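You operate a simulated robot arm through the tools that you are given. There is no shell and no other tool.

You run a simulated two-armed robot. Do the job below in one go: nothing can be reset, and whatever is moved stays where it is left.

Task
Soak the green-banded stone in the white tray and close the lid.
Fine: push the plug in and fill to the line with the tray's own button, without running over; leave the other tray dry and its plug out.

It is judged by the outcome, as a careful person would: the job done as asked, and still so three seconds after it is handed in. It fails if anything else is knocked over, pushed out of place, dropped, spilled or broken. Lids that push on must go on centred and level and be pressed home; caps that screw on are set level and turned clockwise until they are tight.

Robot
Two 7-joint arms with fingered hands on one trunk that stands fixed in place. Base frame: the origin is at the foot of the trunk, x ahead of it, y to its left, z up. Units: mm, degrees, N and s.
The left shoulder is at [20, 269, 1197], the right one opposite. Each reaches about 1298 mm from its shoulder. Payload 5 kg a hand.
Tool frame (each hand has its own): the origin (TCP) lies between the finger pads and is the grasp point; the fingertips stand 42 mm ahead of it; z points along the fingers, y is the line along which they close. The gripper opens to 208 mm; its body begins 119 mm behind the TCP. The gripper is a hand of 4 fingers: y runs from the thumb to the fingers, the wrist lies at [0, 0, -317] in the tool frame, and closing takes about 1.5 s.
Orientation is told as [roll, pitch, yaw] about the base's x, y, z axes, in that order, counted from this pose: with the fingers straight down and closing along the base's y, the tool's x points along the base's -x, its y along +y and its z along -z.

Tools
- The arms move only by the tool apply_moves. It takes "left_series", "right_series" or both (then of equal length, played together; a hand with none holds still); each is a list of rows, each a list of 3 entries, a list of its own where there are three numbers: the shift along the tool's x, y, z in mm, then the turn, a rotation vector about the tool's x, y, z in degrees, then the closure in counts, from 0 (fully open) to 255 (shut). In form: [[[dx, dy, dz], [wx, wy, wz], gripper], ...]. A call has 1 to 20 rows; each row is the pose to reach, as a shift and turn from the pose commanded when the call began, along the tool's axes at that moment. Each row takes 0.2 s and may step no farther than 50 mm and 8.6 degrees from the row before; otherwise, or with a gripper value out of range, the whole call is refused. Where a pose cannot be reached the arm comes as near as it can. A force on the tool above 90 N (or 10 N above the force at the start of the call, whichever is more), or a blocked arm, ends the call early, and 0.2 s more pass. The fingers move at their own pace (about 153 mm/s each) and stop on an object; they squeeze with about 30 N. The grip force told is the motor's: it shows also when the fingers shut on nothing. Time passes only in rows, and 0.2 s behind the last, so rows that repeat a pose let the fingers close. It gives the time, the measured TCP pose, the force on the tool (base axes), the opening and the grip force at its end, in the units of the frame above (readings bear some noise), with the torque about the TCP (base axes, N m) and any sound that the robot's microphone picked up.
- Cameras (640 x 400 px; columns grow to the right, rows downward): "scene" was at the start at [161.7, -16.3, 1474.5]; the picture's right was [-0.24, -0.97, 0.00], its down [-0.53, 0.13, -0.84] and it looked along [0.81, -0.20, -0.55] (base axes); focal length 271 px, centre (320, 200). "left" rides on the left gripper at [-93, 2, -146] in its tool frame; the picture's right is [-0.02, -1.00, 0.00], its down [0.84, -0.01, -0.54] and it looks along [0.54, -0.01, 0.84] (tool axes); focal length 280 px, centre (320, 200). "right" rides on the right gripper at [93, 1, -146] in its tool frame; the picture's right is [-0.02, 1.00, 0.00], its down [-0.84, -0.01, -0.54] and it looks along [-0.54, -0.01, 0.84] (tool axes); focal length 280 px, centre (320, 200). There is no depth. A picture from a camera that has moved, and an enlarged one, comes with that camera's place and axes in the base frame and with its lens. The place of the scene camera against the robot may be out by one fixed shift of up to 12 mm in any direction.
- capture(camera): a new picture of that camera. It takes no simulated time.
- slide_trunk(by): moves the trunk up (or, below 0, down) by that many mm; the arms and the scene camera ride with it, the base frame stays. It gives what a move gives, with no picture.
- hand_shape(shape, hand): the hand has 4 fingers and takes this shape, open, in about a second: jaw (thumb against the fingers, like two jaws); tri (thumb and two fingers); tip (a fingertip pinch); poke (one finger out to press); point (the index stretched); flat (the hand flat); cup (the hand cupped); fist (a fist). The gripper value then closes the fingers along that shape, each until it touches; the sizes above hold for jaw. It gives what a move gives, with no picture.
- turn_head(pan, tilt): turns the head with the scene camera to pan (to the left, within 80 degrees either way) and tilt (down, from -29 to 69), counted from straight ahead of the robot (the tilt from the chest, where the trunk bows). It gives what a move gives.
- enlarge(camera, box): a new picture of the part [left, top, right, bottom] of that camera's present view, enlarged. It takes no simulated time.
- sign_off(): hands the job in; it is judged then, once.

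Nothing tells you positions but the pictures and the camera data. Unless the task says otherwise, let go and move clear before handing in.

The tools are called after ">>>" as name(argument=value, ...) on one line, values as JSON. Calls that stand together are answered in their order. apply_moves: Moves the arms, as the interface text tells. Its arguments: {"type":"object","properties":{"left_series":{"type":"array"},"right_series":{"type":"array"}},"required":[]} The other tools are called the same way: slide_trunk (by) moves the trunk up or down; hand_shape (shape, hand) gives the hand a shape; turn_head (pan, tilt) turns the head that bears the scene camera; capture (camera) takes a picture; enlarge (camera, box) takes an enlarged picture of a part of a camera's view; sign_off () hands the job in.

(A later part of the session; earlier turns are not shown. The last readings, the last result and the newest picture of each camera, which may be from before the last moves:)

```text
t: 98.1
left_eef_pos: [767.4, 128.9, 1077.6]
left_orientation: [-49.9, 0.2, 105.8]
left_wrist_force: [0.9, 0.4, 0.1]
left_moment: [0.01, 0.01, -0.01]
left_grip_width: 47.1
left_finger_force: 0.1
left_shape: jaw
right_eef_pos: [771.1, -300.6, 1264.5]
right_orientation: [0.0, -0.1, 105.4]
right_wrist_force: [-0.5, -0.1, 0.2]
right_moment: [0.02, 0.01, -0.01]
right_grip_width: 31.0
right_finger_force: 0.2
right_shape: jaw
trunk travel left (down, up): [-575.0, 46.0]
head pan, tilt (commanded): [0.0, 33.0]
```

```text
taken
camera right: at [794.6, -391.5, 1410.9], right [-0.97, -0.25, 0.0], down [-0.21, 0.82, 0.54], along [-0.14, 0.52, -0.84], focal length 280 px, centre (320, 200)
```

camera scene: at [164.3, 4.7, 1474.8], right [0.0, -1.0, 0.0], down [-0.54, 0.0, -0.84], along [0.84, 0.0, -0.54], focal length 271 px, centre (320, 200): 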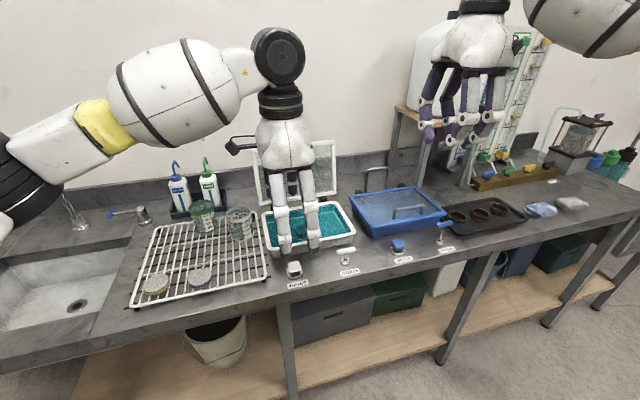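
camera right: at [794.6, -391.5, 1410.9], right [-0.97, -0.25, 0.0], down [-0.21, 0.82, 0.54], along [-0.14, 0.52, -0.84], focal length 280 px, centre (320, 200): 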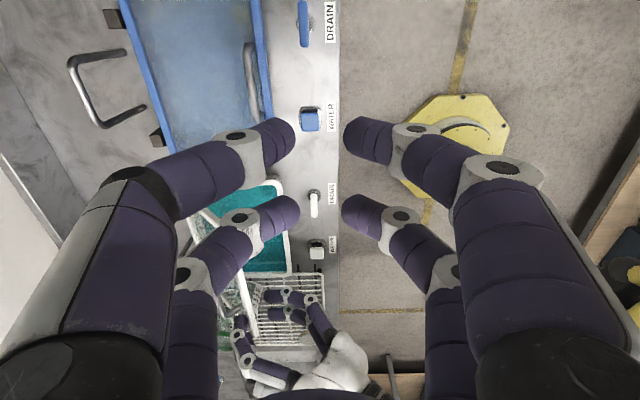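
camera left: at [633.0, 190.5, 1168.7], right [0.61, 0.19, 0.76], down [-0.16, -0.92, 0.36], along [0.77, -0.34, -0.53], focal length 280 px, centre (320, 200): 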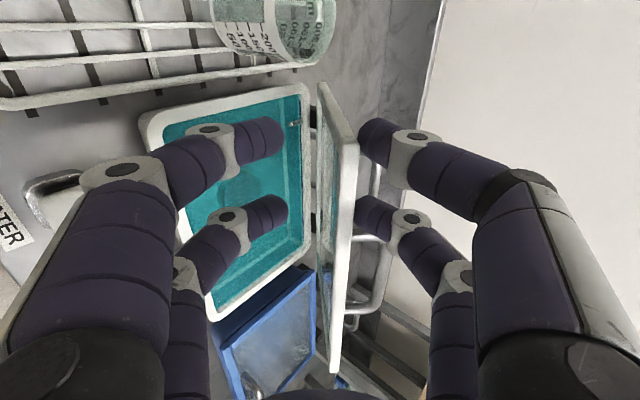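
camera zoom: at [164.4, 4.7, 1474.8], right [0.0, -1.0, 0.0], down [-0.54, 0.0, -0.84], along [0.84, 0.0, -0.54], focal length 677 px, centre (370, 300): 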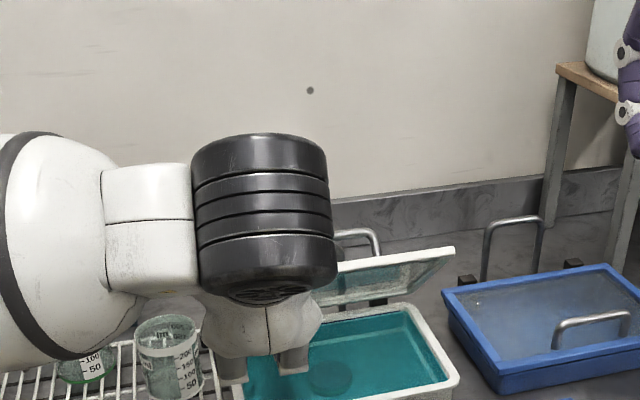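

The lid is at about 45 degrees and is not touching the lower fingers, so the hinge itself seems to hold it. I wait a second to see whether it stays.

>>> apply_moves(left_series=[[[0, 0, 0], [0, 0, 0], 198], [[0, 0, 0], [0, 0, 0], 198], [[0, 0, 0], [0, 0, 0], 198], [[0, -3, 0], [0, 0, 0], 198], [[0, -6, 0], [0, 0, 0], 198], [[0, -6, 0], [0, 0, 0], 198]])

>>> capture(camera="left")

>>> enlarge(camera="scene", box=[220, 80, 380, 240])

```text
t: 99.5
left_eef_pos: [771.4, 131.1, 1082.1]
left_orientation: [-50.0, 0.2, 105.8]
left_wrist_force: [0.3, 0.1, 0.6]
left_moment: [0.01, 0.01, 0.02]
left_grip_width: 47.0
left_finger_force: 0.1
left_shape: jaw
right_eef_pos: [770.8, -301.4, 1264.3]
right_orientation: [0.0, -0.1, 105.4]
right_wrist_force: [0.1, -0.5, 0.2]
right_moment: [-0.03, 0.0, -0.02]
right_grip_width: 30.7
right_finger_force: 0.0
right_shape: jaw
trunk travel left (down, up): [-575.0, 46.0]
head pan, tilt (commanded): [0.0, 33.0]
```

```text
taken
camera left: at [636.6, 190.8, 1174.4], right [0.62, 0.19, 0.76], down [-0.16, -0.92, 0.36], along [0.77, -0.34, -0.53], focal length 280 px, centre (320, 200)
```

left: 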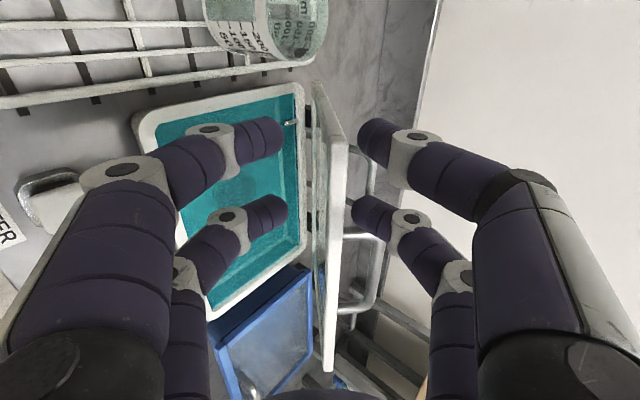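

```text
2.50 times, centred on (300, 160) of scene
camera zoom: at [164.4, 4.7, 1474.8], right [0.0, -1.0, 0.0], down [-0.54, 0.0, -0.84], along [0.84, 0.0, -0.54], focal length 677 px, centre (370, 300)
```

zoom: 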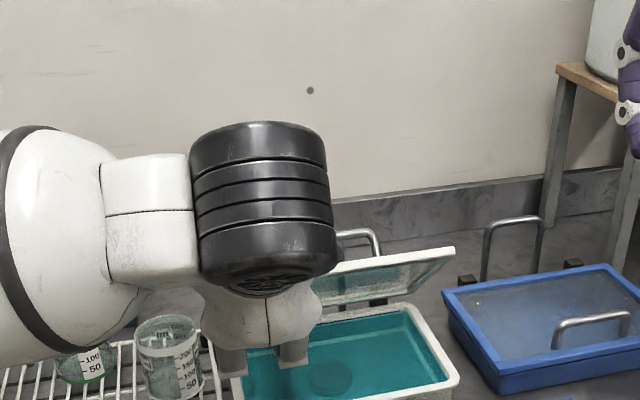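

The lid stays by itself: the hinge holds it. So I push it down with the upper fingers to about 36 degrees, the angle at which the right hand knows the bar's place.

>>> apply_moves(left_series=[[[0, 8, 0], [0, 0, 0], 198], [[0, 16, 0], [0, 0, 0], 198], [[0, 24, 0], [0, 0, 0], 198], [[0, 32, 0], [0, 0, 0], 198], [[0, 41, 0], [0, 0, 0], 198], [[0, 41, 0], [0, 0, 0], 198]])

>>> capture(camera="left")

>>> enlarge(camera="scene", box=[220, 80, 380, 240])

```text
t: 100.9
left_eef_pos: [745.6, 120.5, 1050.0]
left_orientation: [-49.9, 0.2, 105.7]
left_wrist_force: [-1.0, -0.5, -0.4]
left_moment: [-0.02, 0.03, 0.01]
left_grip_width: 47.0
left_finger_force: 0.0
left_shape: jaw
right_eef_pos: [771.3, -301.6, 1263.1]
right_orientation: [0.1, -0.1, 105.3]
right_wrist_force: [-0.2, 0.1, -0.1]
right_moment: [0.0, 0.0, 0.03]
right_grip_width: 30.7
right_finger_force: 0.0
right_shape: jaw
trunk travel left (down, up): [-575.0, 46.0]
head pan, tilt (commanded): [0.0, 33.0]
```

```text
taken
camera left: at [611.2, 182.5, 1142.3], right [0.62, 0.19, 0.76], down [-0.16, -0.92, 0.36], along [0.77, -0.34, -0.53], focal length 280 px, centre (320, 200)
```

left: 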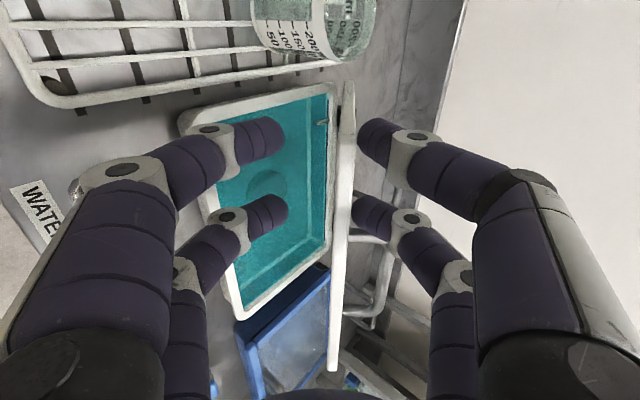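

```text
2.50 times, centred on (300, 160) of scene
camera zoom: at [164.3, 4.7, 1474.9], right [0.0, -1.0, 0.0], down [-0.54, 0.0, -0.84], along [0.84, 0.0, -0.54], focal length 677 px, centre (370, 300)
```

zoom: 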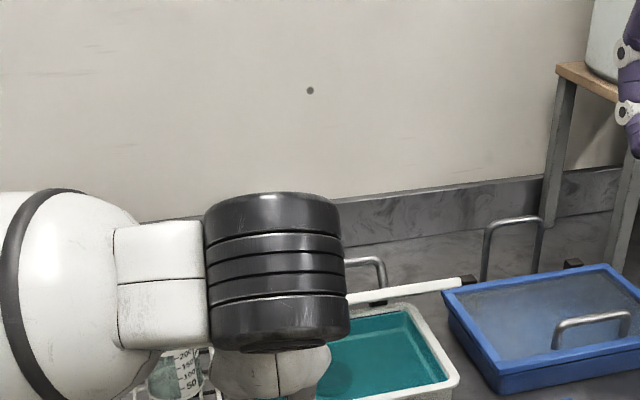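

Lid at about 35 degrees. I free the left fingers and withdraw that hand.

>>> apply_moves(left_series=[[[0, -5, 0], [0, 0, 0], 198], [[0, -14, 0], [0, 0, 0], 190], [[0, -14, -25], [0, 0, 0], 181], [[0, -14, -55], [0, 0, 0], 181], [[0, -14, -90], [0, 0, 0], 181], [[-20, -20, -125], [0, 0, 0], 181], [[-50, -30, -155], [0, 0, 0], 181], [[-90, -40, -170], [0, 0, 0], 181], [[-130, -50, -180], [0, 0, 0], 181]])

>>> enlarge(camera="scene", box=[220, 120, 400, 280])

>>> capture(camera="right")

>>> capture(camera="left")

```text
t: 102.9
left_eef_pos: [605.2, 220.9, 1201.4]
left_orientation: [-50.0, 0.3, 105.7]
left_wrist_force: [0.4, -0.3, -0.5]
left_moment: [-0.05, -0.03, -0.03]
left_grip_width: 60.0
left_finger_force: 0.2
left_shape: jaw
right_eef_pos: [771.1, -299.5, 1266.0]
right_orientation: [-0.1, 0.0, 105.4]
right_wrist_force: [-1.3, 0.2, 1.4]
right_moment: [-0.12, -0.09, 0.02]
right_grip_width: 30.8
right_finger_force: 0.0
right_shape: jaw
trunk travel left (down, up): [-575.0, 46.0]
head pan, tilt (commanded): [0.0, 33.0]
```

```text
2.50 times, centred on (310, 200) of scene
camera zoom: at [163.8, 5.3, 1475.0], right [0.0, -1.0, 0.0], down [-0.54, 0.0, -0.84], along [0.84, 0.0, -0.54], focal length 677 px, centre (345, 200)
```

zoom: 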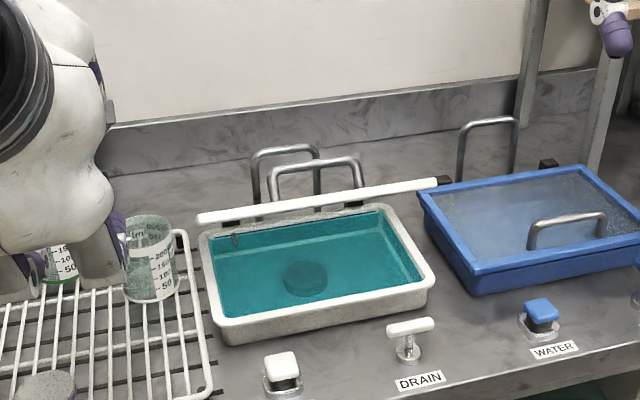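

```text
taken
camera right: at [793.7, -390.5, 1412.2], right [-0.97, -0.25, 0.0], down [-0.21, 0.82, 0.54], along [-0.13, 0.52, -0.84], focal length 280 px, centre (320, 200)
```

right: 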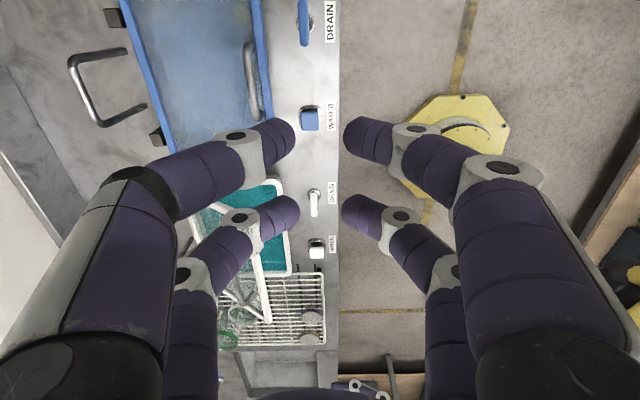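

```text
taken
camera left: at [471.7, 282.1, 1293.6], right [0.62, 0.19, 0.76], down [-0.16, -0.92, 0.36], along [0.77, -0.34, -0.53], focal length 280 px, centre (320, 200)
```

left: 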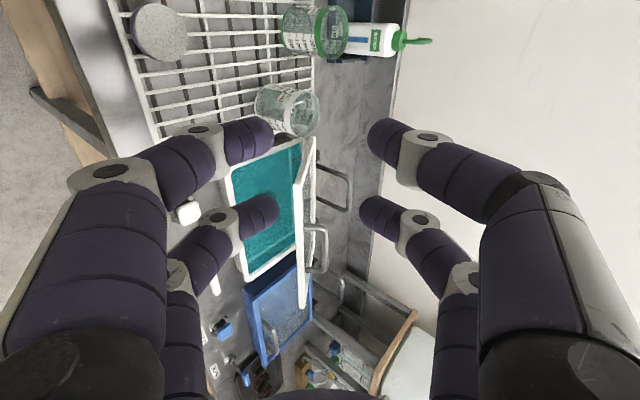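

The lid stays at 35 degrees alone, all else in order. Now the right hand comes back over the bar, with its jaw open 30 mm, by a path clear above the lid.

>>> apply_moves(right_series=[[[-30, -18, 10], [0, 0, 0], 218], [[-65, -38, 20], [0, 0, 0], 218], [[-100, -58, 30], [0, 0, -0.2], 205], [[-135, -79, 40], [0, 0, -0.4], 205], [[-170, -100, 50], [0, 0, -0.4], 205], [[-205, -120, 65], [0, 0, -0.4], 205], [[-230, -135, 85], [0, 0, -0.4], 205], [[-250.5, -146.7, 105], [0, 0, -0.4], 205], [[-250.5, -146.7, 105], [0, 0, -0.4], 205]])

>>> capture(camera="right")

>>> enlarge(camera="scene", box=[220, 100, 400, 260])

```text
t: 104.9
left_eef_pos: [606.6, 219.7, 1201.1]
left_orientation: [-49.9, 0.2, 105.7]
left_wrist_force: [-0.3, -0.5, 0.3]
left_moment: [0.05, 0.0, 0.03]
left_grip_width: 60.2
left_finger_force: 0.0
left_shape: jaw
right_eef_pos: [844.1, -24.8, 1158.2]
right_orientation: [0.0, -0.1, 105.7]
right_wrist_force: [0.8, -0.3, 0.2]
right_moment: [0.06, -0.03, 0.02]
right_grip_width: 40.3
right_finger_force: 0.2
right_shape: jaw
trunk travel left (down, up): [-575.0, 46.0]
head pan, tilt (commanded): [0.0, 33.0]
```

```text
taken
camera right: at [867.7, -114.0, 1305.1], right [-0.97, -0.26, 0.0], down [-0.22, 0.81, 0.54], along [-0.14, 0.52, -0.84], focal length 280 px, centre (320, 200)
```

right: 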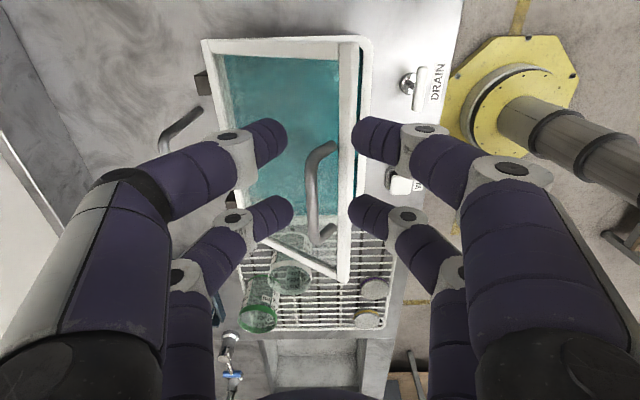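

```text
2.50 times, centred on (310, 180) of scene
camera zoom: at [164.0, 4.2, 1475.0], right [0.0, -1.0, 0.0], down [-0.54, 0.0, -0.84], along [0.84, 0.0, -0.54], focal length 677 px, centre (345, 250)
```

zoom: 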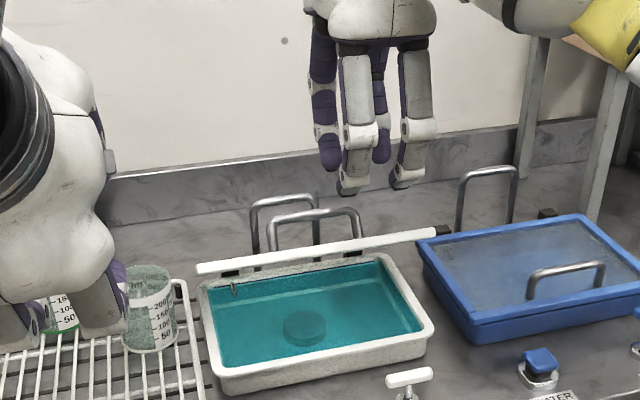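

The bar lies between the jaws. I descend with the earlier tilt to 30 mm above the pinch pose and check.

>>> apply_moves(right_series=[[[-2, -3, 10], [-2, 0, 0], 212], [[-4, -6, 20], [-5, 0, 0], 218], [[-6, -9, 30], [-8, 0, 0], 218], [[-6, -9.7, 41], [-9, 0, 0], 218], [[-6, -9.7, 41], [-9, 0, 0], 218]])

>>> capture(camera="right")

>>> enlarge(camera="right", box=[220, 80, 420, 260])

```text
t: 106.1
left_eef_pos: [606.1, 221.5, 1202.3]
left_orientation: [-49.8, 0.3, 105.8]
left_wrist_force: [-0.4, 0.4, -0.1]
left_moment: [-0.01, -0.02, 0.02]
left_grip_width: 60.3
left_finger_force: 0.0
left_shape: jaw
right_eef_pos: [853.9, -11.4, 1118.0]
right_orientation: [9.0, 0.0, 105.8]
right_wrist_force: [-0.6, -0.3, 0.8]
right_moment: [-0.01, -0.06, -0.01]
right_grip_width: 30.8
right_finger_force: 0.1
right_shape: jaw
trunk travel left (down, up): [-575.0, 46.0]
head pan, tilt (commanded): [0.0, 33.0]
```

```text
taken
camera right: at [899.4, -95.8, 1263.3], right [-0.95, -0.25, 0.16], down [-0.14, 0.84, 0.53], along [-0.27, 0.49, -0.83], focal length 280 px, centre (320, 200)
```

right: 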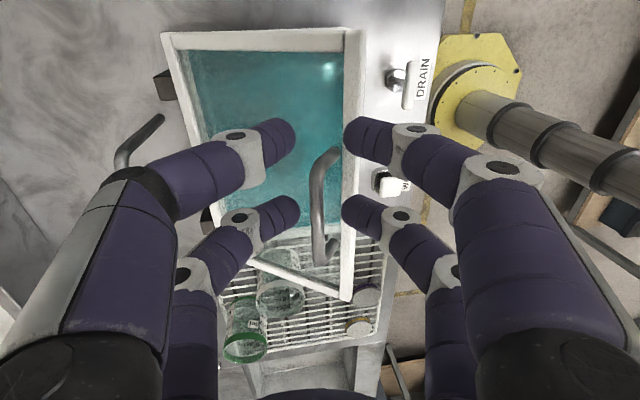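

```text
2.22 times, centred on (320, 170) of right
camera zoom: at [899.4, -95.8, 1263.3], right [-0.95, -0.25, 0.16], down [-0.14, 0.84, 0.53], along [-0.27, 0.49, -0.83], focal length 623 px, centre (320, 267)
```

zoom: 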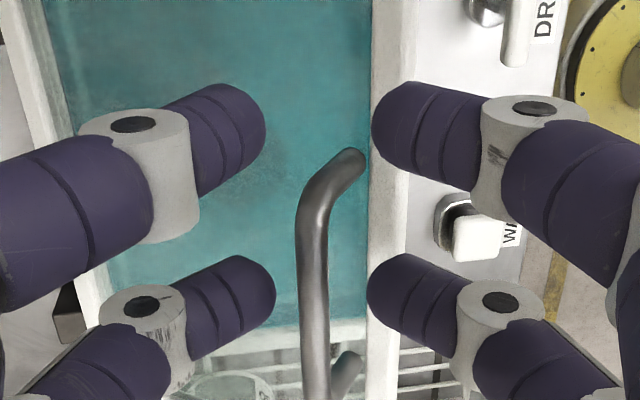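

>>> apply_moves(right_series=[[[1, 0, 8], [0, 0, 0], 218], [[2, 0, 16], [0, 0, 0], 218], [[3, 0, 24], [0, 0, 0], 218], [[3, 0, 31], [0, 0, 0], 218], [[3, 0, 31], [0, 0, 0], 218]])

>>> enlarge(camera="right", box=[220, 80, 420, 260])

>>> enlarge(camera="scene", box=[240, 120, 400, 260])

```text
t: 107.3
left_eef_pos: [605.4, 220.6, 1200.8]
left_orientation: [-50.0, 0.2, 105.8]
left_wrist_force: [-0.8, -0.1, -0.3]
left_moment: [0.0, 0.01, -0.02]
left_grip_width: 60.0
left_finger_force: 0.1
left_shape: jaw
right_eef_pos: [850.4, -16.3, 1086.8]
right_orientation: [9.0, -0.2, 105.7]
right_wrist_force: [0.3, 0.4, -0.2]
right_moment: [0.02, 0.0, 0.04]
right_grip_width: 30.5
right_finger_force: 0.0
right_shape: jaw
trunk travel left (down, up): [-575.0, 46.0]
head pan, tilt (commanded): [0.0, 33.0]
```

```text
2.22 times, centred on (320, 170) of right
camera zoom: at [897.3, -100.8, 1231.4], right [-0.95, -0.25, 0.16], down [-0.14, 0.84, 0.53], along [-0.27, 0.49, -0.83], focal length 623 px, centre (320, 267)
```

zoom: 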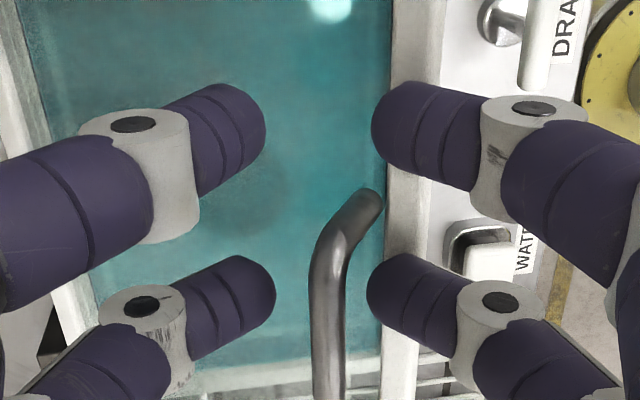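

```text
2.86 times, centred on (320, 190) of scene
camera zoom: at [164.3, 4.7, 1474.9], right [0.0, -1.0, 0.0], down [-0.54, 0.0, -0.84], along [0.84, 0.0, -0.54], focal length 774 px, centre (320, 229)
```

zoom: 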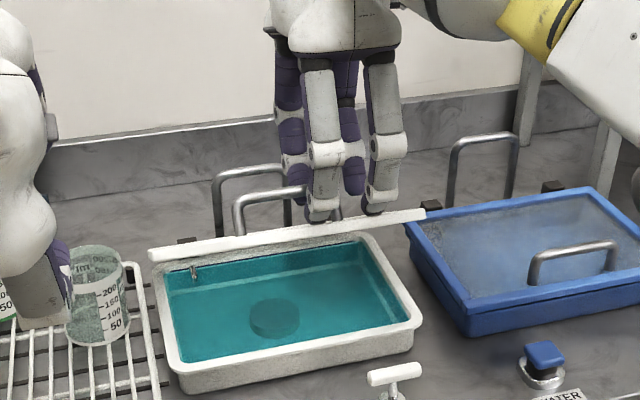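

The bar sits between the inner fingers. I close on it and then lower the lid along the arc.

>>> apply_moves(right_series=[[[0, 0, 0], [0, 0, 0], 235], [[0, 0, 0], [0, 0, 0], 255], [[0, 0, 0], [0, 0, 0], 255], [[0, 0, 0], [0, 0, 0], 255]])

>>> capture(camera="right")

```text
t: 108.3
left_eef_pos: [608.1, 220.5, 1200.9]
left_orientation: [-49.8, 0.2, 105.8]
left_wrist_force: [-0.5, 0.3, 0.1]
left_moment: [0.0, 0.03, 0.0]
left_grip_width: 60.1
left_finger_force: 0.1
left_shape: jaw
right_eef_pos: [850.7, -16.3, 1086.9]
right_orientation: [8.9, -0.1, 105.8]
right_wrist_force: [1.1, -0.1, -4.1]
right_moment: [-0.12, -0.05, 0.0]
right_grip_width: 0.0
right_finger_force: 30.4
right_shape: jaw
trunk travel left (down, up): [-575.0, 46.0]
head pan, tilt (commanded): [0.0, 33.0]
```

```text
taken
camera right: at [897.6, -100.7, 1231.1], right [-0.95, -0.25, 0.16], down [-0.14, 0.84, 0.53], along [-0.27, 0.49, -0.83], focal length 280 px, centre (320, 200)
```

right: 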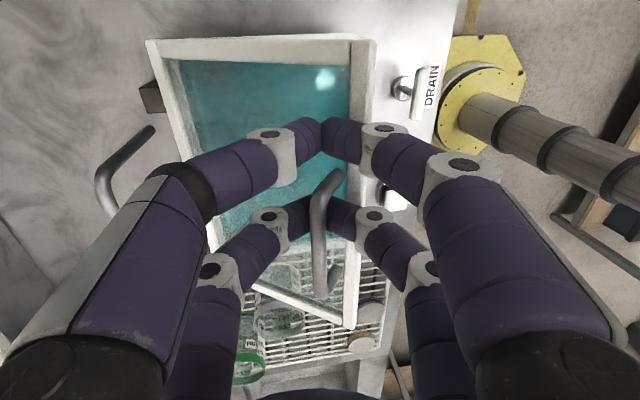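

>>> apply_moves(right_series=[[[0, 4.6, 6.5], [0.5, 0, 0], 255], [[0, 9.1, 12.9], [1, 0, 0], 255], [[0, 13, 19.7], [1.4, 0, 0], 255], [[0, 16.9, 26.5], [1.7, 0, 0], 255], [[0, 20.3, 33.5], [2.1, 0, 0], 255], [[0, 23.6, 40.5], [2.5, 0, 0], 255], [[0, 26.2, 47.9], [3, 0, 0], 255], [[0, 28.8, 55.2], [3.5, 0, 0], 255]])

>>> capture(camera="right")

>>> enlarge(camera="scene", box=[240, 120, 400, 260])

```text
t: 110.1
left_eef_pos: [606.5, 219.7, 1202.1]
left_orientation: [-49.9, 0.2, 105.8]
left_wrist_force: [0.4, 1.4, -0.4]
left_moment: [0.02, -0.02, 0.01]
left_grip_width: 60.0
left_finger_force: 0.1
left_shape: jaw
right_eef_pos: [816.4, -27.7, 1036.6]
right_orientation: [5.5, -0.1, 105.8]
right_wrist_force: [-1.9, 2.0, -1.5]
right_moment: [-0.06, 0.0, 0.01]
right_grip_width: 0.0
right_finger_force: 30.2
right_shape: jaw
trunk travel left (down, up): [-575.0, 46.0]
head pan, tilt (commanded): [0.0, 33.0]
```

```text
taken
camera right: at [853.3, -113.8, 1182.5], right [-0.96, -0.26, 0.1], down [-0.17, 0.83, 0.54], along [-0.22, 0.5, -0.84], focal length 280 px, centre (320, 200)
```

right: 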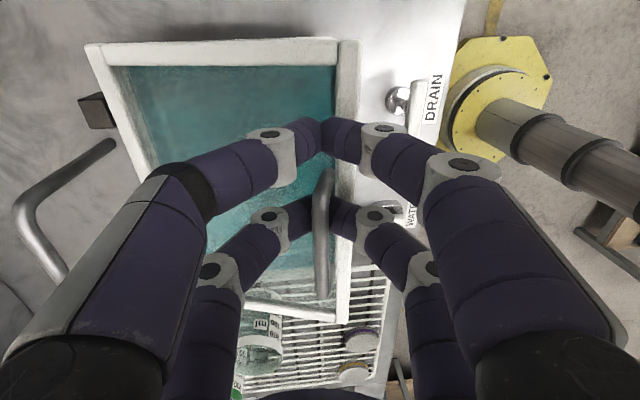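

```text
2.86 times, centred on (320, 190) of scene
camera zoom: at [164.5, 4.8, 1474.8], right [0.0, -1.0, 0.0], down [-0.54, 0.0, -0.84], along [0.84, 0.0, -0.54], focal length 774 px, centre (320, 229)
```

zoom: 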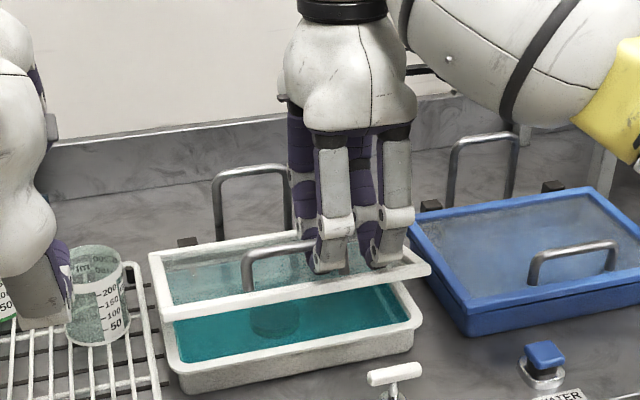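

>>> apply_moves(right_series=[[[0, 2.4, 7.4], [0.2, 0, 0], 255], [[0, 4.8, 14.7], [0.5, 0, 0], 255], [[0, 6.9, 22.4], [1.7, 0, 0], 255], [[0, 8.9, 29.9], [3, 0, 0], 255], [[0, 9.7, 33.8], [3.6, 0, 0], 255], [[0, 10.4, 37.6], [4.2, 0, 0], 255], [[0, 10.4, 37.6], [4.2, 0, 0], 255]])

>>> enlarge(camera="scene", box=[240, 120, 400, 260])

```text
t: 111.7
left_eef_pos: [606.9, 220.9, 1200.3]
left_orientation: [-49.9, 0.3, 105.8]
left_wrist_force: [-0.7, -0.7, -0.2]
left_moment: [0.0, -0.02, 0.04]
left_grip_width: 60.3
left_finger_force: 0.0
left_shape: jaw
right_eef_pos: [802.3, -28.6, 999.6]
right_orientation: [1.3, -0.1, 105.7]
right_wrist_force: [2.6, -4.3, -3.2]
right_moment: [-1.92, -0.59, 0.23]
right_grip_width: 0.1
right_finger_force: 30.8
right_shape: jaw
trunk travel left (down, up): [-575.0, 46.0]
head pan, tilt (commanded): [0.0, 33.0]
```

```text
2.86 times, centred on (320, 190) of scene
camera zoom: at [164.7, 4.4, 1474.8], right [0.0, -1.0, 0.0], down [-0.54, 0.0, -0.84], along [0.84, 0.0, -0.54], focal length 774 px, centre (320, 229)
```

zoom: 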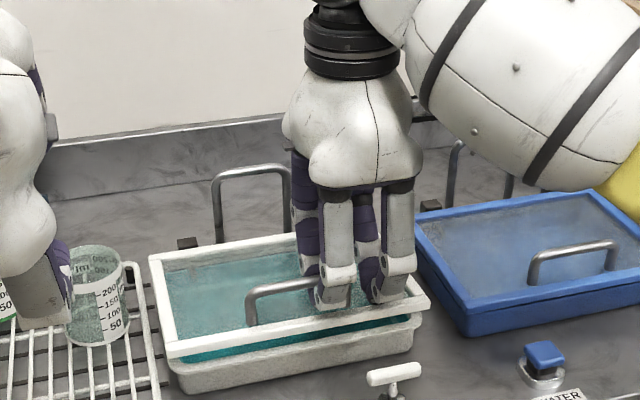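

>>> apply_moves(right_series=[[[0, 0.7, 2.5], [0.4, 0, 0], 255], [[0, 1.4, 5], [0.8, 0, 0], 255], [[0, 1.9, 7.5], [1.3, 0, 0], 255], [[0, 1.9, 9.5], [1.3, 0, 0], 255], [[0, 1.9, 9.5], [1.3, 0, 0], 255]])

>>> enlarge(camera="scene", box=[240, 120, 400, 260])

>>> capture(camera="right")

```text
t: 112.9
left_eef_pos: [606.2, 220.5, 1200.9]
left_orientation: [-49.9, 0.2, 105.8]
left_wrist_force: [0.3, -0.5, 0.6]
left_moment: [0.0, -0.03, 0.04]
left_grip_width: 60.1
left_finger_force: 0.0
left_shape: jaw
right_eef_pos: [799.2, -30.1, 991.3]
right_orientation: [-0.1, -0.1, 105.9]
right_wrist_force: [-0.6, 7.1, 0.7]
right_moment: [-1.48, -0.96, 0.39]
right_grip_width: 0.0
right_finger_force: 30.0
right_shape: jaw
trunk travel left (down, up): [-575.0, 46.0]
head pan, tilt (commanded): [0.0, 33.0]
```

```text
2.86 times, centred on (320, 190) of scene
camera zoom: at [164.2, 5.2, 1474.9], right [0.0, -1.0, 0.0], down [-0.54, 0.0, -0.84], along [0.84, 0.0, -0.54], focal length 774 px, centre (320, 229)
```

zoom: 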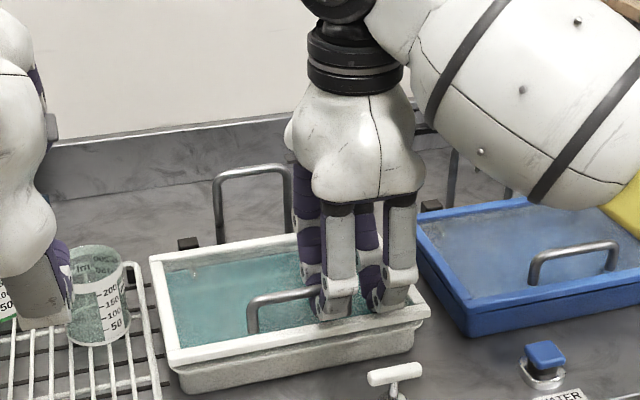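

```text
taken
camera right: at [823.4, -120.4, 1136.5], right [-0.97, -0.26, 0.0], down [-0.22, 0.81, 0.54], along [-0.14, 0.52, -0.84], focal length 280 px, centre (320, 200)
```

right: 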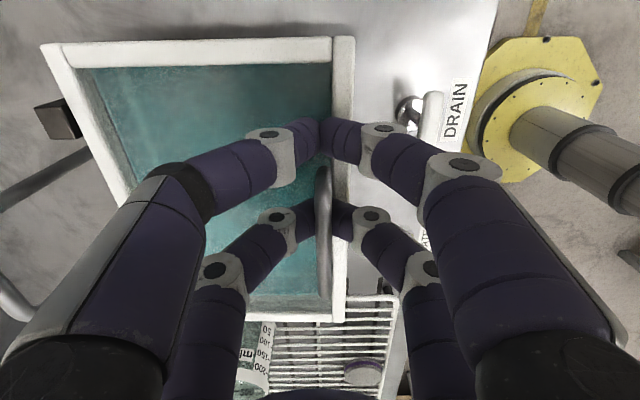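

The lid looks closed. I press down a little to be sure it is home.

>>> apply_moves(right_series=[[[0, 0, 2], [0, 0, 0], 255], [[0, 0, 4], [0, 0, 0], 255], [[0, 0, 4], [0, 0, 0], 255]])

>>> enlarge(camera="scene", box=[240, 170, 360, 270])

```text
t: 113.7
left_eef_pos: [606.7, 221.2, 1200.8]
left_orientation: [-49.9, 0.2, 106.0]
left_wrist_force: [-0.5, -0.6, -0.4]
left_moment: [0.01, -0.02, -0.02]
left_grip_width: 60.1
left_finger_force: 0.2
left_shape: jaw
right_eef_pos: [799.8, -28.9, 986.7]
right_orientation: [0.0, 0.1, 105.8]
right_wrist_force: [-7.6, 6.9, 3.0]
right_moment: [-1.49, -0.94, 0.54]
right_grip_width: 0.0
right_finger_force: 30.1
right_shape: jaw
trunk travel left (down, up): [-575.0, 46.0]
head pan, tilt (commanded): [0.0, 33.0]
```

```text
4.00 times, centred on (300, 220) of scene
camera zoom: at [163.6, 5.2, 1474.9], right [0.0, -1.0, 0.0], down [-0.54, 0.0, -0.84], along [0.84, 0.0, -0.54], focal length 1084 px, centre (400, 120)
```

zoom: 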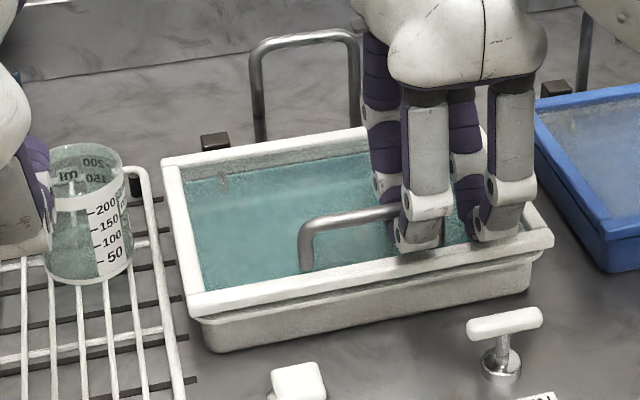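

The lid is down. I release the bar carefully and lift the right hand straight up.

>>> apply_moves(right_series=[[[0, 0, -2], [0, 0, 0], 240], [[0, 0, -5], [0, 0, 0], 215], [[0, 0, -9], [0, 0, 0], 200], [[0, 0, -14], [0, 0, 0], 190], [[0, 0, -35], [0, 0, 0], 185], [[0, 0, -70], [0, 0, 0], 185], [[0, 0, -110], [0, 0, 0], 185]])

>>> capture(camera="right")

>>> enlarge(camera="scene", box=[240, 170, 360, 270])

```text
t: 115.3
left_eef_pos: [604.7, 221.0, 1201.8]
left_orientation: [-50.0, 0.3, 105.9]
left_wrist_force: [-1.0, 0.2, 1.2]
left_moment: [-0.02, -0.11, -0.03]
left_grip_width: 59.9
left_finger_force: 0.0
left_shape: jaw
right_eef_pos: [797.7, -33.5, 1094.5]
right_orientation: [0.0, 0.0, 105.7]
right_wrist_force: [-1.0, 1.2, -0.6]
right_moment: [-0.04, -0.1, 0.0]
right_grip_width: 56.9
right_finger_force: 0.1
right_shape: jaw
trunk travel left (down, up): [-575.0, 46.0]
head pan, tilt (commanded): [0.0, 33.0]
```

```text
taken
camera right: at [822.9, -123.7, 1242.8], right [-0.97, -0.26, 0.0], down [-0.22, 0.81, 0.54], along [-0.14, 0.52, -0.84], focal length 280 px, centre (320, 200)
```

right: 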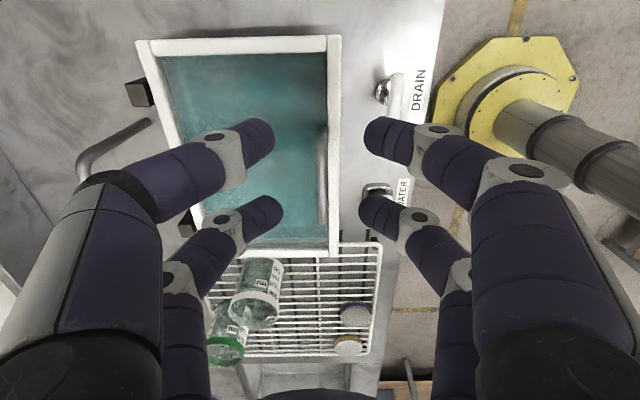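

```text
4.00 times, centred on (300, 220) of scene
camera zoom: at [163.1, 4.8, 1475.2], right [0.0, -1.0, 0.0], down [-0.54, 0.0, -0.84], along [0.84, 0.0, -0.54], focal length 1084 px, centre (400, 120)
```

zoom: 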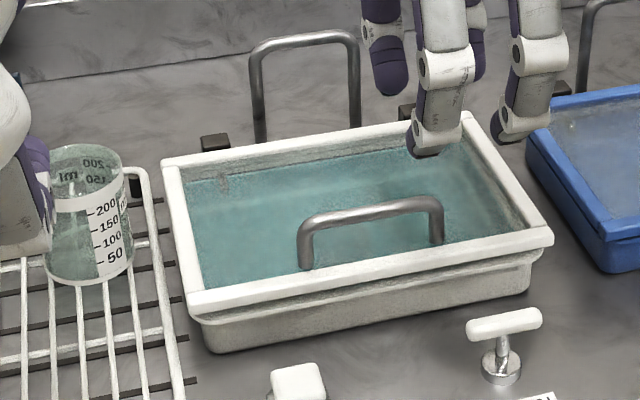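

I compare with the first closed view in the same framing, to judge whether the lid is truly flush.

>>> enlarge(camera="scene", box=[220, 170, 420, 310])

>>> enlarge(camera="scene", box=[255, 215, 315, 265])

>>> enlarge(camera="scene", box=[310, 200, 370, 250])

```text
2.86 times, centred on (320, 240) of scene
camera zoom: at [163.1, 4.8, 1475.2], right [0.0, -1.0, 0.0], down [-0.54, 0.0, -0.84], along [0.84, 0.0, -0.54], focal length 774 px, centre (320, 86)
```

zoom: 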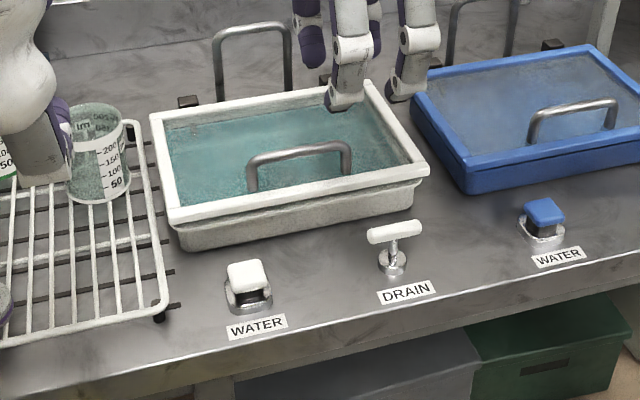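

```text
8.00 times, centred on (285, 240) of scene
camera zoom: at [163.1, 4.8, 1475.2], right [0.0, -1.0, 0.0], down [-0.54, 0.0, -0.84], along [0.84, 0.0, -0.54], focal length 2167 px, centre (600, -120)
```

zoom: 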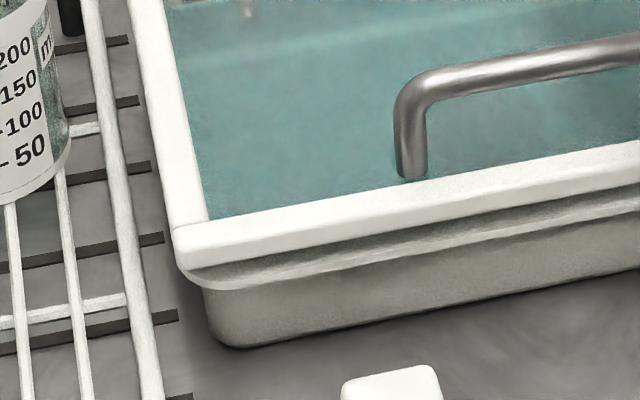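

```text
8.00 times, centred on (340, 225) of scene
camera zoom: at [163.1, 4.8, 1475.2], right [0.0, -1.0, 0.0], down [-0.54, 0.0, -0.84], along [0.84, 0.0, -0.54], focal length 2167 px, centre (160, 0)
```

zoom: 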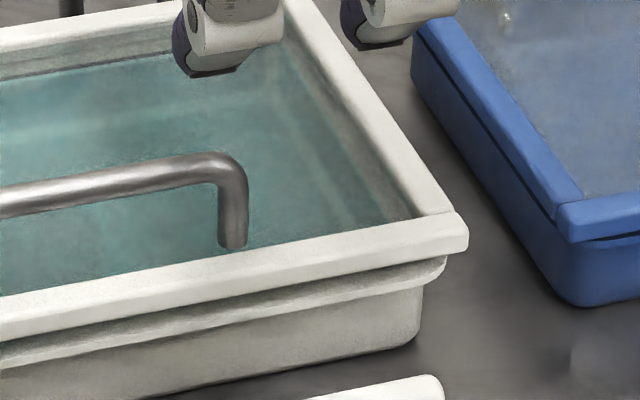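

>>> enlarge(camera="scene", box=[260, 160, 420, 280])

```text
3.33 times, centred on (340, 220) of scene
camera zoom: at [163.1, 4.8, 1475.2], right [0.0, -1.0, 0.0], down [-0.54, 0.0, -0.84], along [0.84, 0.0, -0.54], focal length 903 px, centre (253, 133)
```

zoom: 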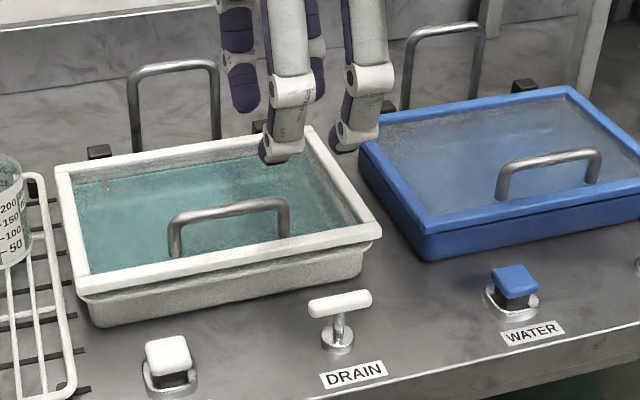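

The lid's front might still stand a few millimetres proud, as the hinge is stiff. I close the right fingers, centre them over the bar and press it down until I feel the stop.

>>> apply_moves(right_series=[[[-15, 1, 0], [0, 0, 0], 210], [[-35, 2, 0], [0, 0, 0], 255], [[-56.5, 3, 0], [0, 0, 0], 255], [[-56.5, 3, 20], [0, 0, 0], 255], [[-56.5, 3, 45], [0, 0, 0], 255], [[-56.5, 3, 60], [0, 0, 0], 255], [[-56.5, 3, 60], [0, 0, 0], 255]])

>>> capture(camera="right")

>>> enlarge(camera="scene", box=[260, 160, 420, 280])

```text
t: 116.9
left_eef_pos: [606.3, 220.8, 1201.1]
left_orientation: [-49.9, 0.2, 105.8]
left_wrist_force: [0.3, -0.3, 0.0]
left_moment: [-0.04, -0.03, -0.04]
left_grip_width: 60.1
left_finger_force: 0.1
left_shape: jaw
right_eef_pos: [779.4, 22.2, 1037.7]
right_orientation: [0.0, -0.1, 105.8]
right_wrist_force: [0.2, -0.1, -0.7]
right_moment: [-0.01, -0.01, 0.01]
right_grip_width: 0.0
right_finger_force: 29.5
right_shape: jaw
trunk travel left (down, up): [-575.0, 46.0]
head pan, tilt (commanded): [0.0, 33.0]
```

```text
taken
camera right: at [803.9, -67.4, 1183.6], right [-0.97, -0.26, 0.0], down [-0.22, 0.81, 0.54], along [-0.14, 0.52, -0.84], focal length 280 px, centre (320, 200)
```

right: 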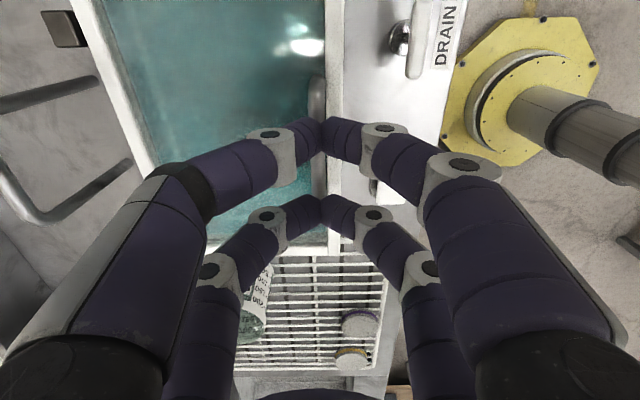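

```text
3.33 times, centred on (340, 220) of scene
camera zoom: at [164.1, 4.9, 1475.0], right [0.0, -1.0, 0.0], down [-0.54, 0.0, -0.84], along [0.84, 0.0, -0.54], focal length 903 px, centre (253, 133)
```

zoom: 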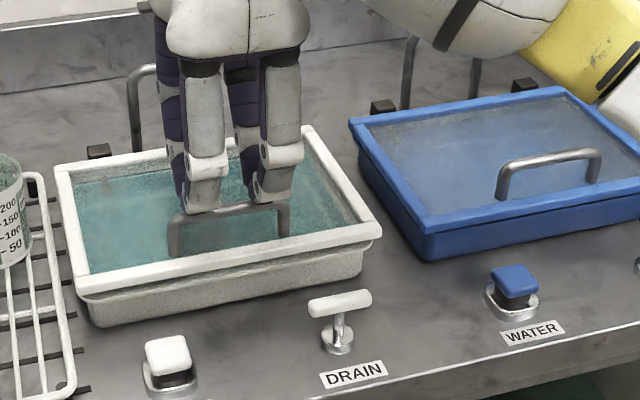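

>>> apply_moves(right_series=[[[0, 0, 6], [0, 0, 0], 255], [[0, 0, 11], [0, 0, 0], 255], [[0, 0, 15], [0, 0, 0], 255], [[0, 0, 17], [0, 0, 0], 255]])

>>> enlarge(camera="scene", box=[260, 160, 420, 280])

```text
t: 117.9
left_eef_pos: [604.8, 221.4, 1202.7]
left_orientation: [-49.9, 0.2, 105.9]
left_wrist_force: [0.2, 0.8, -0.3]
left_moment: [0.02, 0.01, 0.01]
left_grip_width: 60.1
left_finger_force: 0.1
left_shape: jaw
right_eef_pos: [781.7, 22.3, 1021.3]
right_orientation: [0.0, 0.0, 105.8]
right_wrist_force: [-8.8, -2.8, 6.4]
right_moment: [0.14, 0.45, 0.31]
right_grip_width: 0.1
right_finger_force: 30.0
right_shape: jaw
trunk travel left (down, up): [-575.0, 46.0]
head pan, tilt (commanded): [0.0, 33.0]
```

```text
3.33 times, centred on (340, 220) of scene
camera zoom: at [163.4, 4.5, 1475.0], right [0.0, -1.0, 0.0], down [-0.54, 0.0, -0.84], along [0.84, 0.0, -0.54], focal length 903 px, centre (253, 133)
```

zoom: 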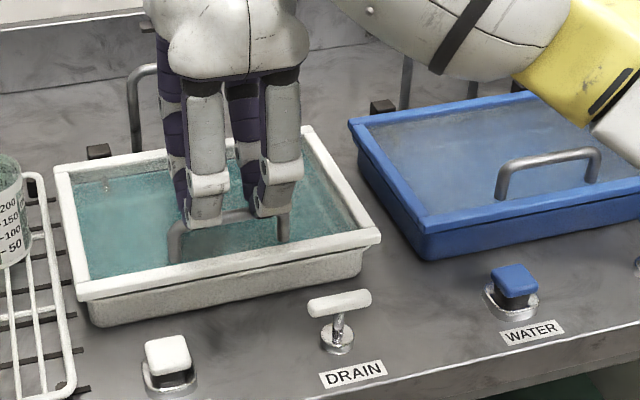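

The lid went down a few millimetres under this press. I keep pressing gently until the stop is firm.

>>> apply_moves(right_series=[[[0, 0, 2], [0, 0, 0], 255], [[0, 0, 3.5], [0, 0, 0], 255], [[0, 0, 3.5], [0, 0, 0], 255]])

>>> enlarge(camera="scene", box=[260, 160, 420, 280])

>>> capture(camera="right")

```text
t: 118.7
left_eef_pos: [605.3, 220.5, 1203.6]
left_orientation: [-50.0, 0.2, 105.8]
left_wrist_force: [0.0, -0.4, -0.3]
left_moment: [-0.01, 0.01, 0.01]
left_grip_width: 60.3
left_finger_force: 0.0
left_shape: jaw
right_eef_pos: [781.2, 21.7, 1019.0]
right_orientation: [-0.2, -0.2, 105.6]
right_wrist_force: [-7.8, -5.3, 27.4]
right_moment: [0.43, 0.56, 0.18]
right_grip_width: 0.0
right_finger_force: 29.9
right_shape: jaw
trunk travel left (down, up): [-575.0, 46.0]
head pan, tilt (commanded): [0.0, 33.0]
```

```text
3.33 times, centred on (340, 220) of scene
camera zoom: at [162.4, 4.3, 1475.3], right [0.0, -1.0, 0.0], down [-0.54, 0.0, -0.84], along [0.84, 0.0, -0.54], focal length 903 px, centre (253, 133)
```

zoom: 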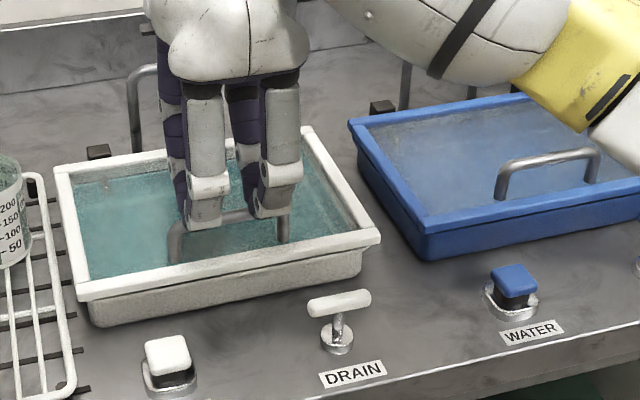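

```text
taken
camera right: at [804.6, -68.5, 1165.6], right [-0.97, -0.26, 0.0], down [-0.22, 0.81, 0.54], along [-0.14, 0.52, -0.84], focal length 280 px, centre (320, 200)
```

right: 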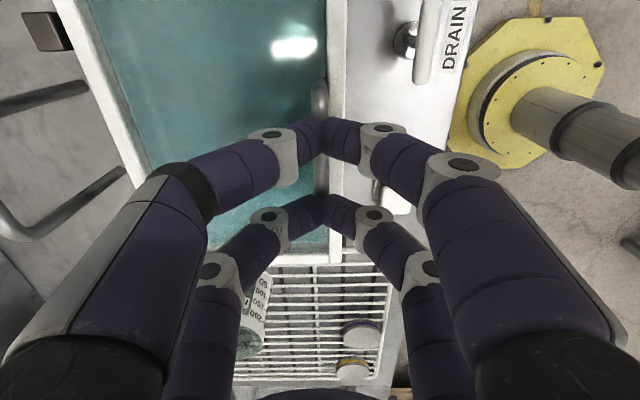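

Firm stop at 27 N, the lid is home. I lift the right hand straight up and away, and check everything.

>>> apply_moves(right_series=[[[0, 0, -8], [0, 0, 0], 255], [[0, 0, -30], [0, 0, 0], 255], [[0, 0, -70], [0, 0, 0], 255], [[0, 0, -110], [0, 0, 0], 255], [[30, 20, -140], [0, 0, 0], 255], [[70, 35, -155], [0, 0, 0], 255], [[110, 50, -165], [0, 0, 0], 255], [[150, 65, -175], [0, 0, 0], 255], [[195, 80, -180], [0, 0, 0], 255], [[240, 90, -185], [0, 0, 0], 255]], left_series=[[[0, 0, 0], [0, 0, 0], 181], [[0, 0, 0], [0, 0, 0], 181], [[0, 0, 0], [0, 0, 0], 181], [[-20, 0, -10], [0, 0, 0], 181], [[-50, 0, -20], [0, 0, 0], 181], [[-90, 0, -30], [0, 0, 0], 181], [[-130, 0, -35], [0, 0, 0], 181], [[-165, 0, -40], [0, 0, 0], 181], [[-200, 0, -40], [0, 0, 0], 181], [[-200, 0, -40], [0, 0, 0], 181]])

>>> capture(camera="scene")

>>> enlarge(camera="scene", box=[255, 215, 315, 265])

>>> enlarge(camera="scene", box=[310, 200, 370, 250])

>>> enlarge(camera="scene", box=[120, 170, 460, 310])

```text
t: 120.9
left_eef_pos: [538.3, 398.2, 1238.8]
left_orientation: [-49.7, 0.0, 105.7]
left_wrist_force: [-0.3, -2.1, 0.3]
left_moment: [0.12, 0.03, 0.16]
left_grip_width: 60.1
left_finger_force: 0.0
left_shape: jaw
left hand out of reach, approached as far as the arm can: row 8, 9, 10
right_eef_pos: [757.7, -235.8, 1203.4]
right_orientation: [0.1, -0.2, 105.7]
right_wrist_force: [-0.1, -1.9, 0.7]
right_moment: [0.19, -0.07, -0.01]
right_grip_width: 0.0
right_finger_force: 29.9
right_shape: jaw
trunk travel left (down, up): [-575.0, 46.0]
head pan, tilt (commanded): [0.0, 33.0]
```

```text
taken
camera scene: at [163.8, 2.5, 1475.0], right [0.0, -1.0, 0.0], down [-0.54, 0.0, -0.84], along [0.84, 0.0, -0.54], focal length 271 px, centre (320, 200)
```

scene: 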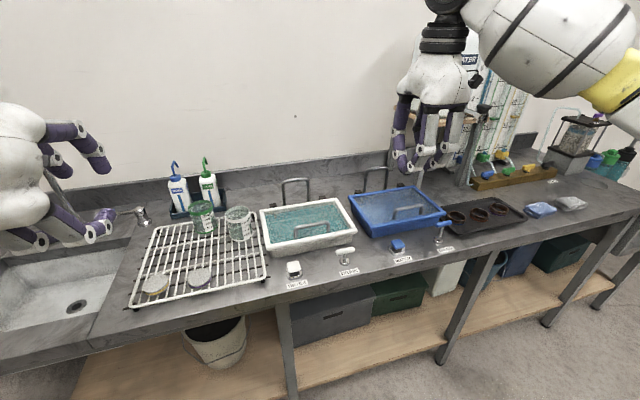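

```text
8.00 times, centred on (285, 240) of scene
camera zoom: at [163.8, 2.5, 1475.0], right [0.0, -1.0, 0.0], down [-0.54, 0.0, -0.84], along [0.84, 0.0, -0.54], focal length 2167 px, centre (600, -120)
```

zoom: 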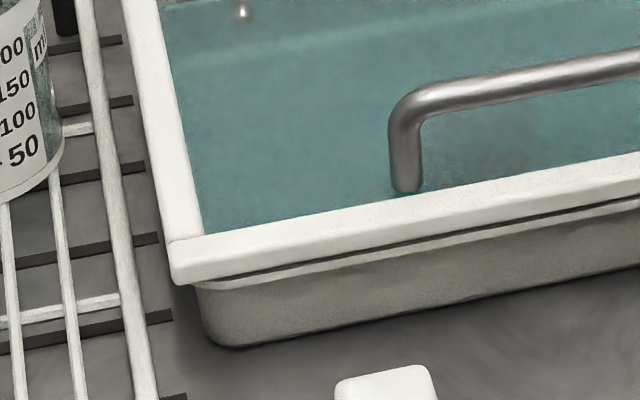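

```text
8.00 times, centred on (340, 225) of scene
camera zoom: at [163.8, 2.5, 1475.0], right [0.0, -1.0, 0.0], down [-0.54, 0.0, -0.84], along [0.84, 0.0, -0.54], focal length 2167 px, centre (160, 0)
```

zoom: 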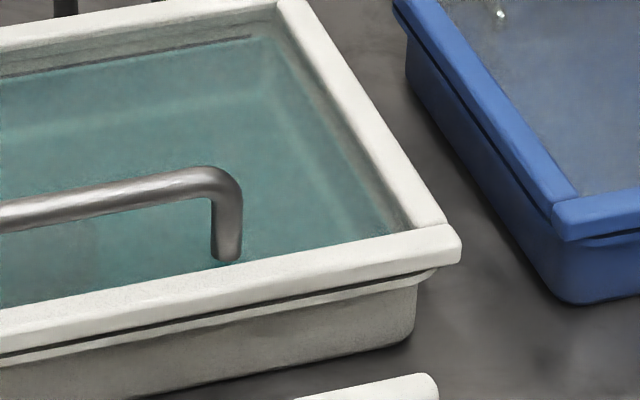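

```text
1.88 times, centred on (290, 240) of scene
camera zoom: at [163.8, 2.5, 1475.0], right [0.0, -1.0, 0.0], down [-0.54, 0.0, -0.84], along [0.84, 0.0, -0.54], focal length 510 px, centre (376, 125)
```

zoom: 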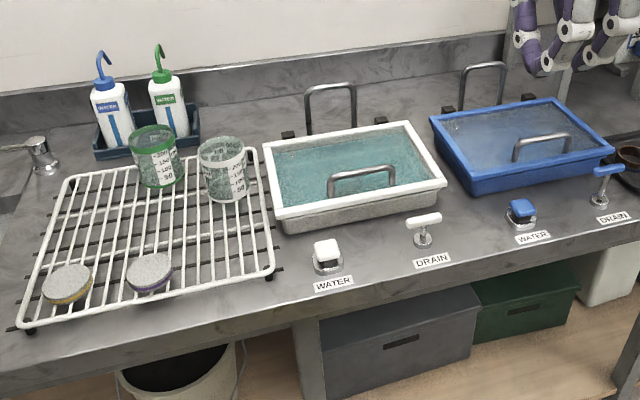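

The lid now sits flush like the blue one. One last look at the line through the glass and at both plugs before handing in.

>>> enlarge(camera="scene", box=[255, 190, 365, 260])

>>> enlarge(camera="scene", box=[320, 215, 470, 290])

```text
5.71 times, centred on (310, 225) of scene
camera zoom: at [163.8, 2.5, 1475.0], right [0.0, -1.0, 0.0], down [-0.54, 0.0, -0.84], along [0.84, 0.0, -0.54], focal length 1548 px, centre (377, 57)
```

zoom: 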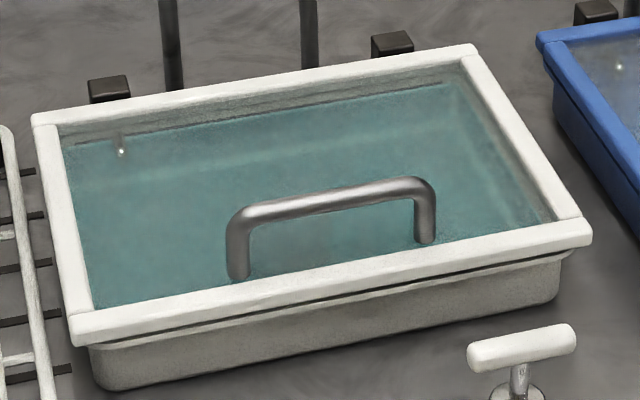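

```text
4.27 times, centred on (395, 252) of scene
camera zoom: at [163.8, 2.5, 1475.0], right [0.0, -1.0, 0.0], down [-0.54, 0.0, -0.84], along [0.84, 0.0, -0.54], focal length 1156 px, centre (0, -24)
```

zoom: 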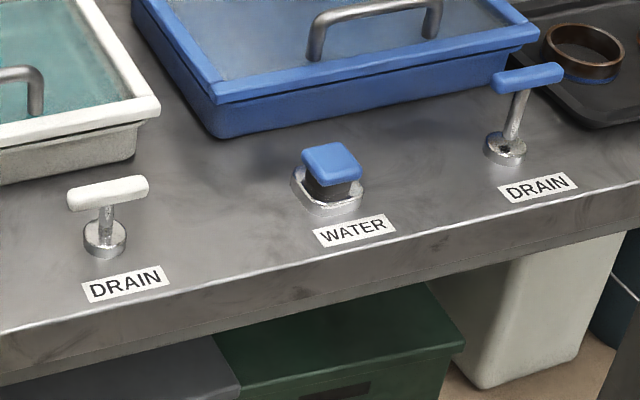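

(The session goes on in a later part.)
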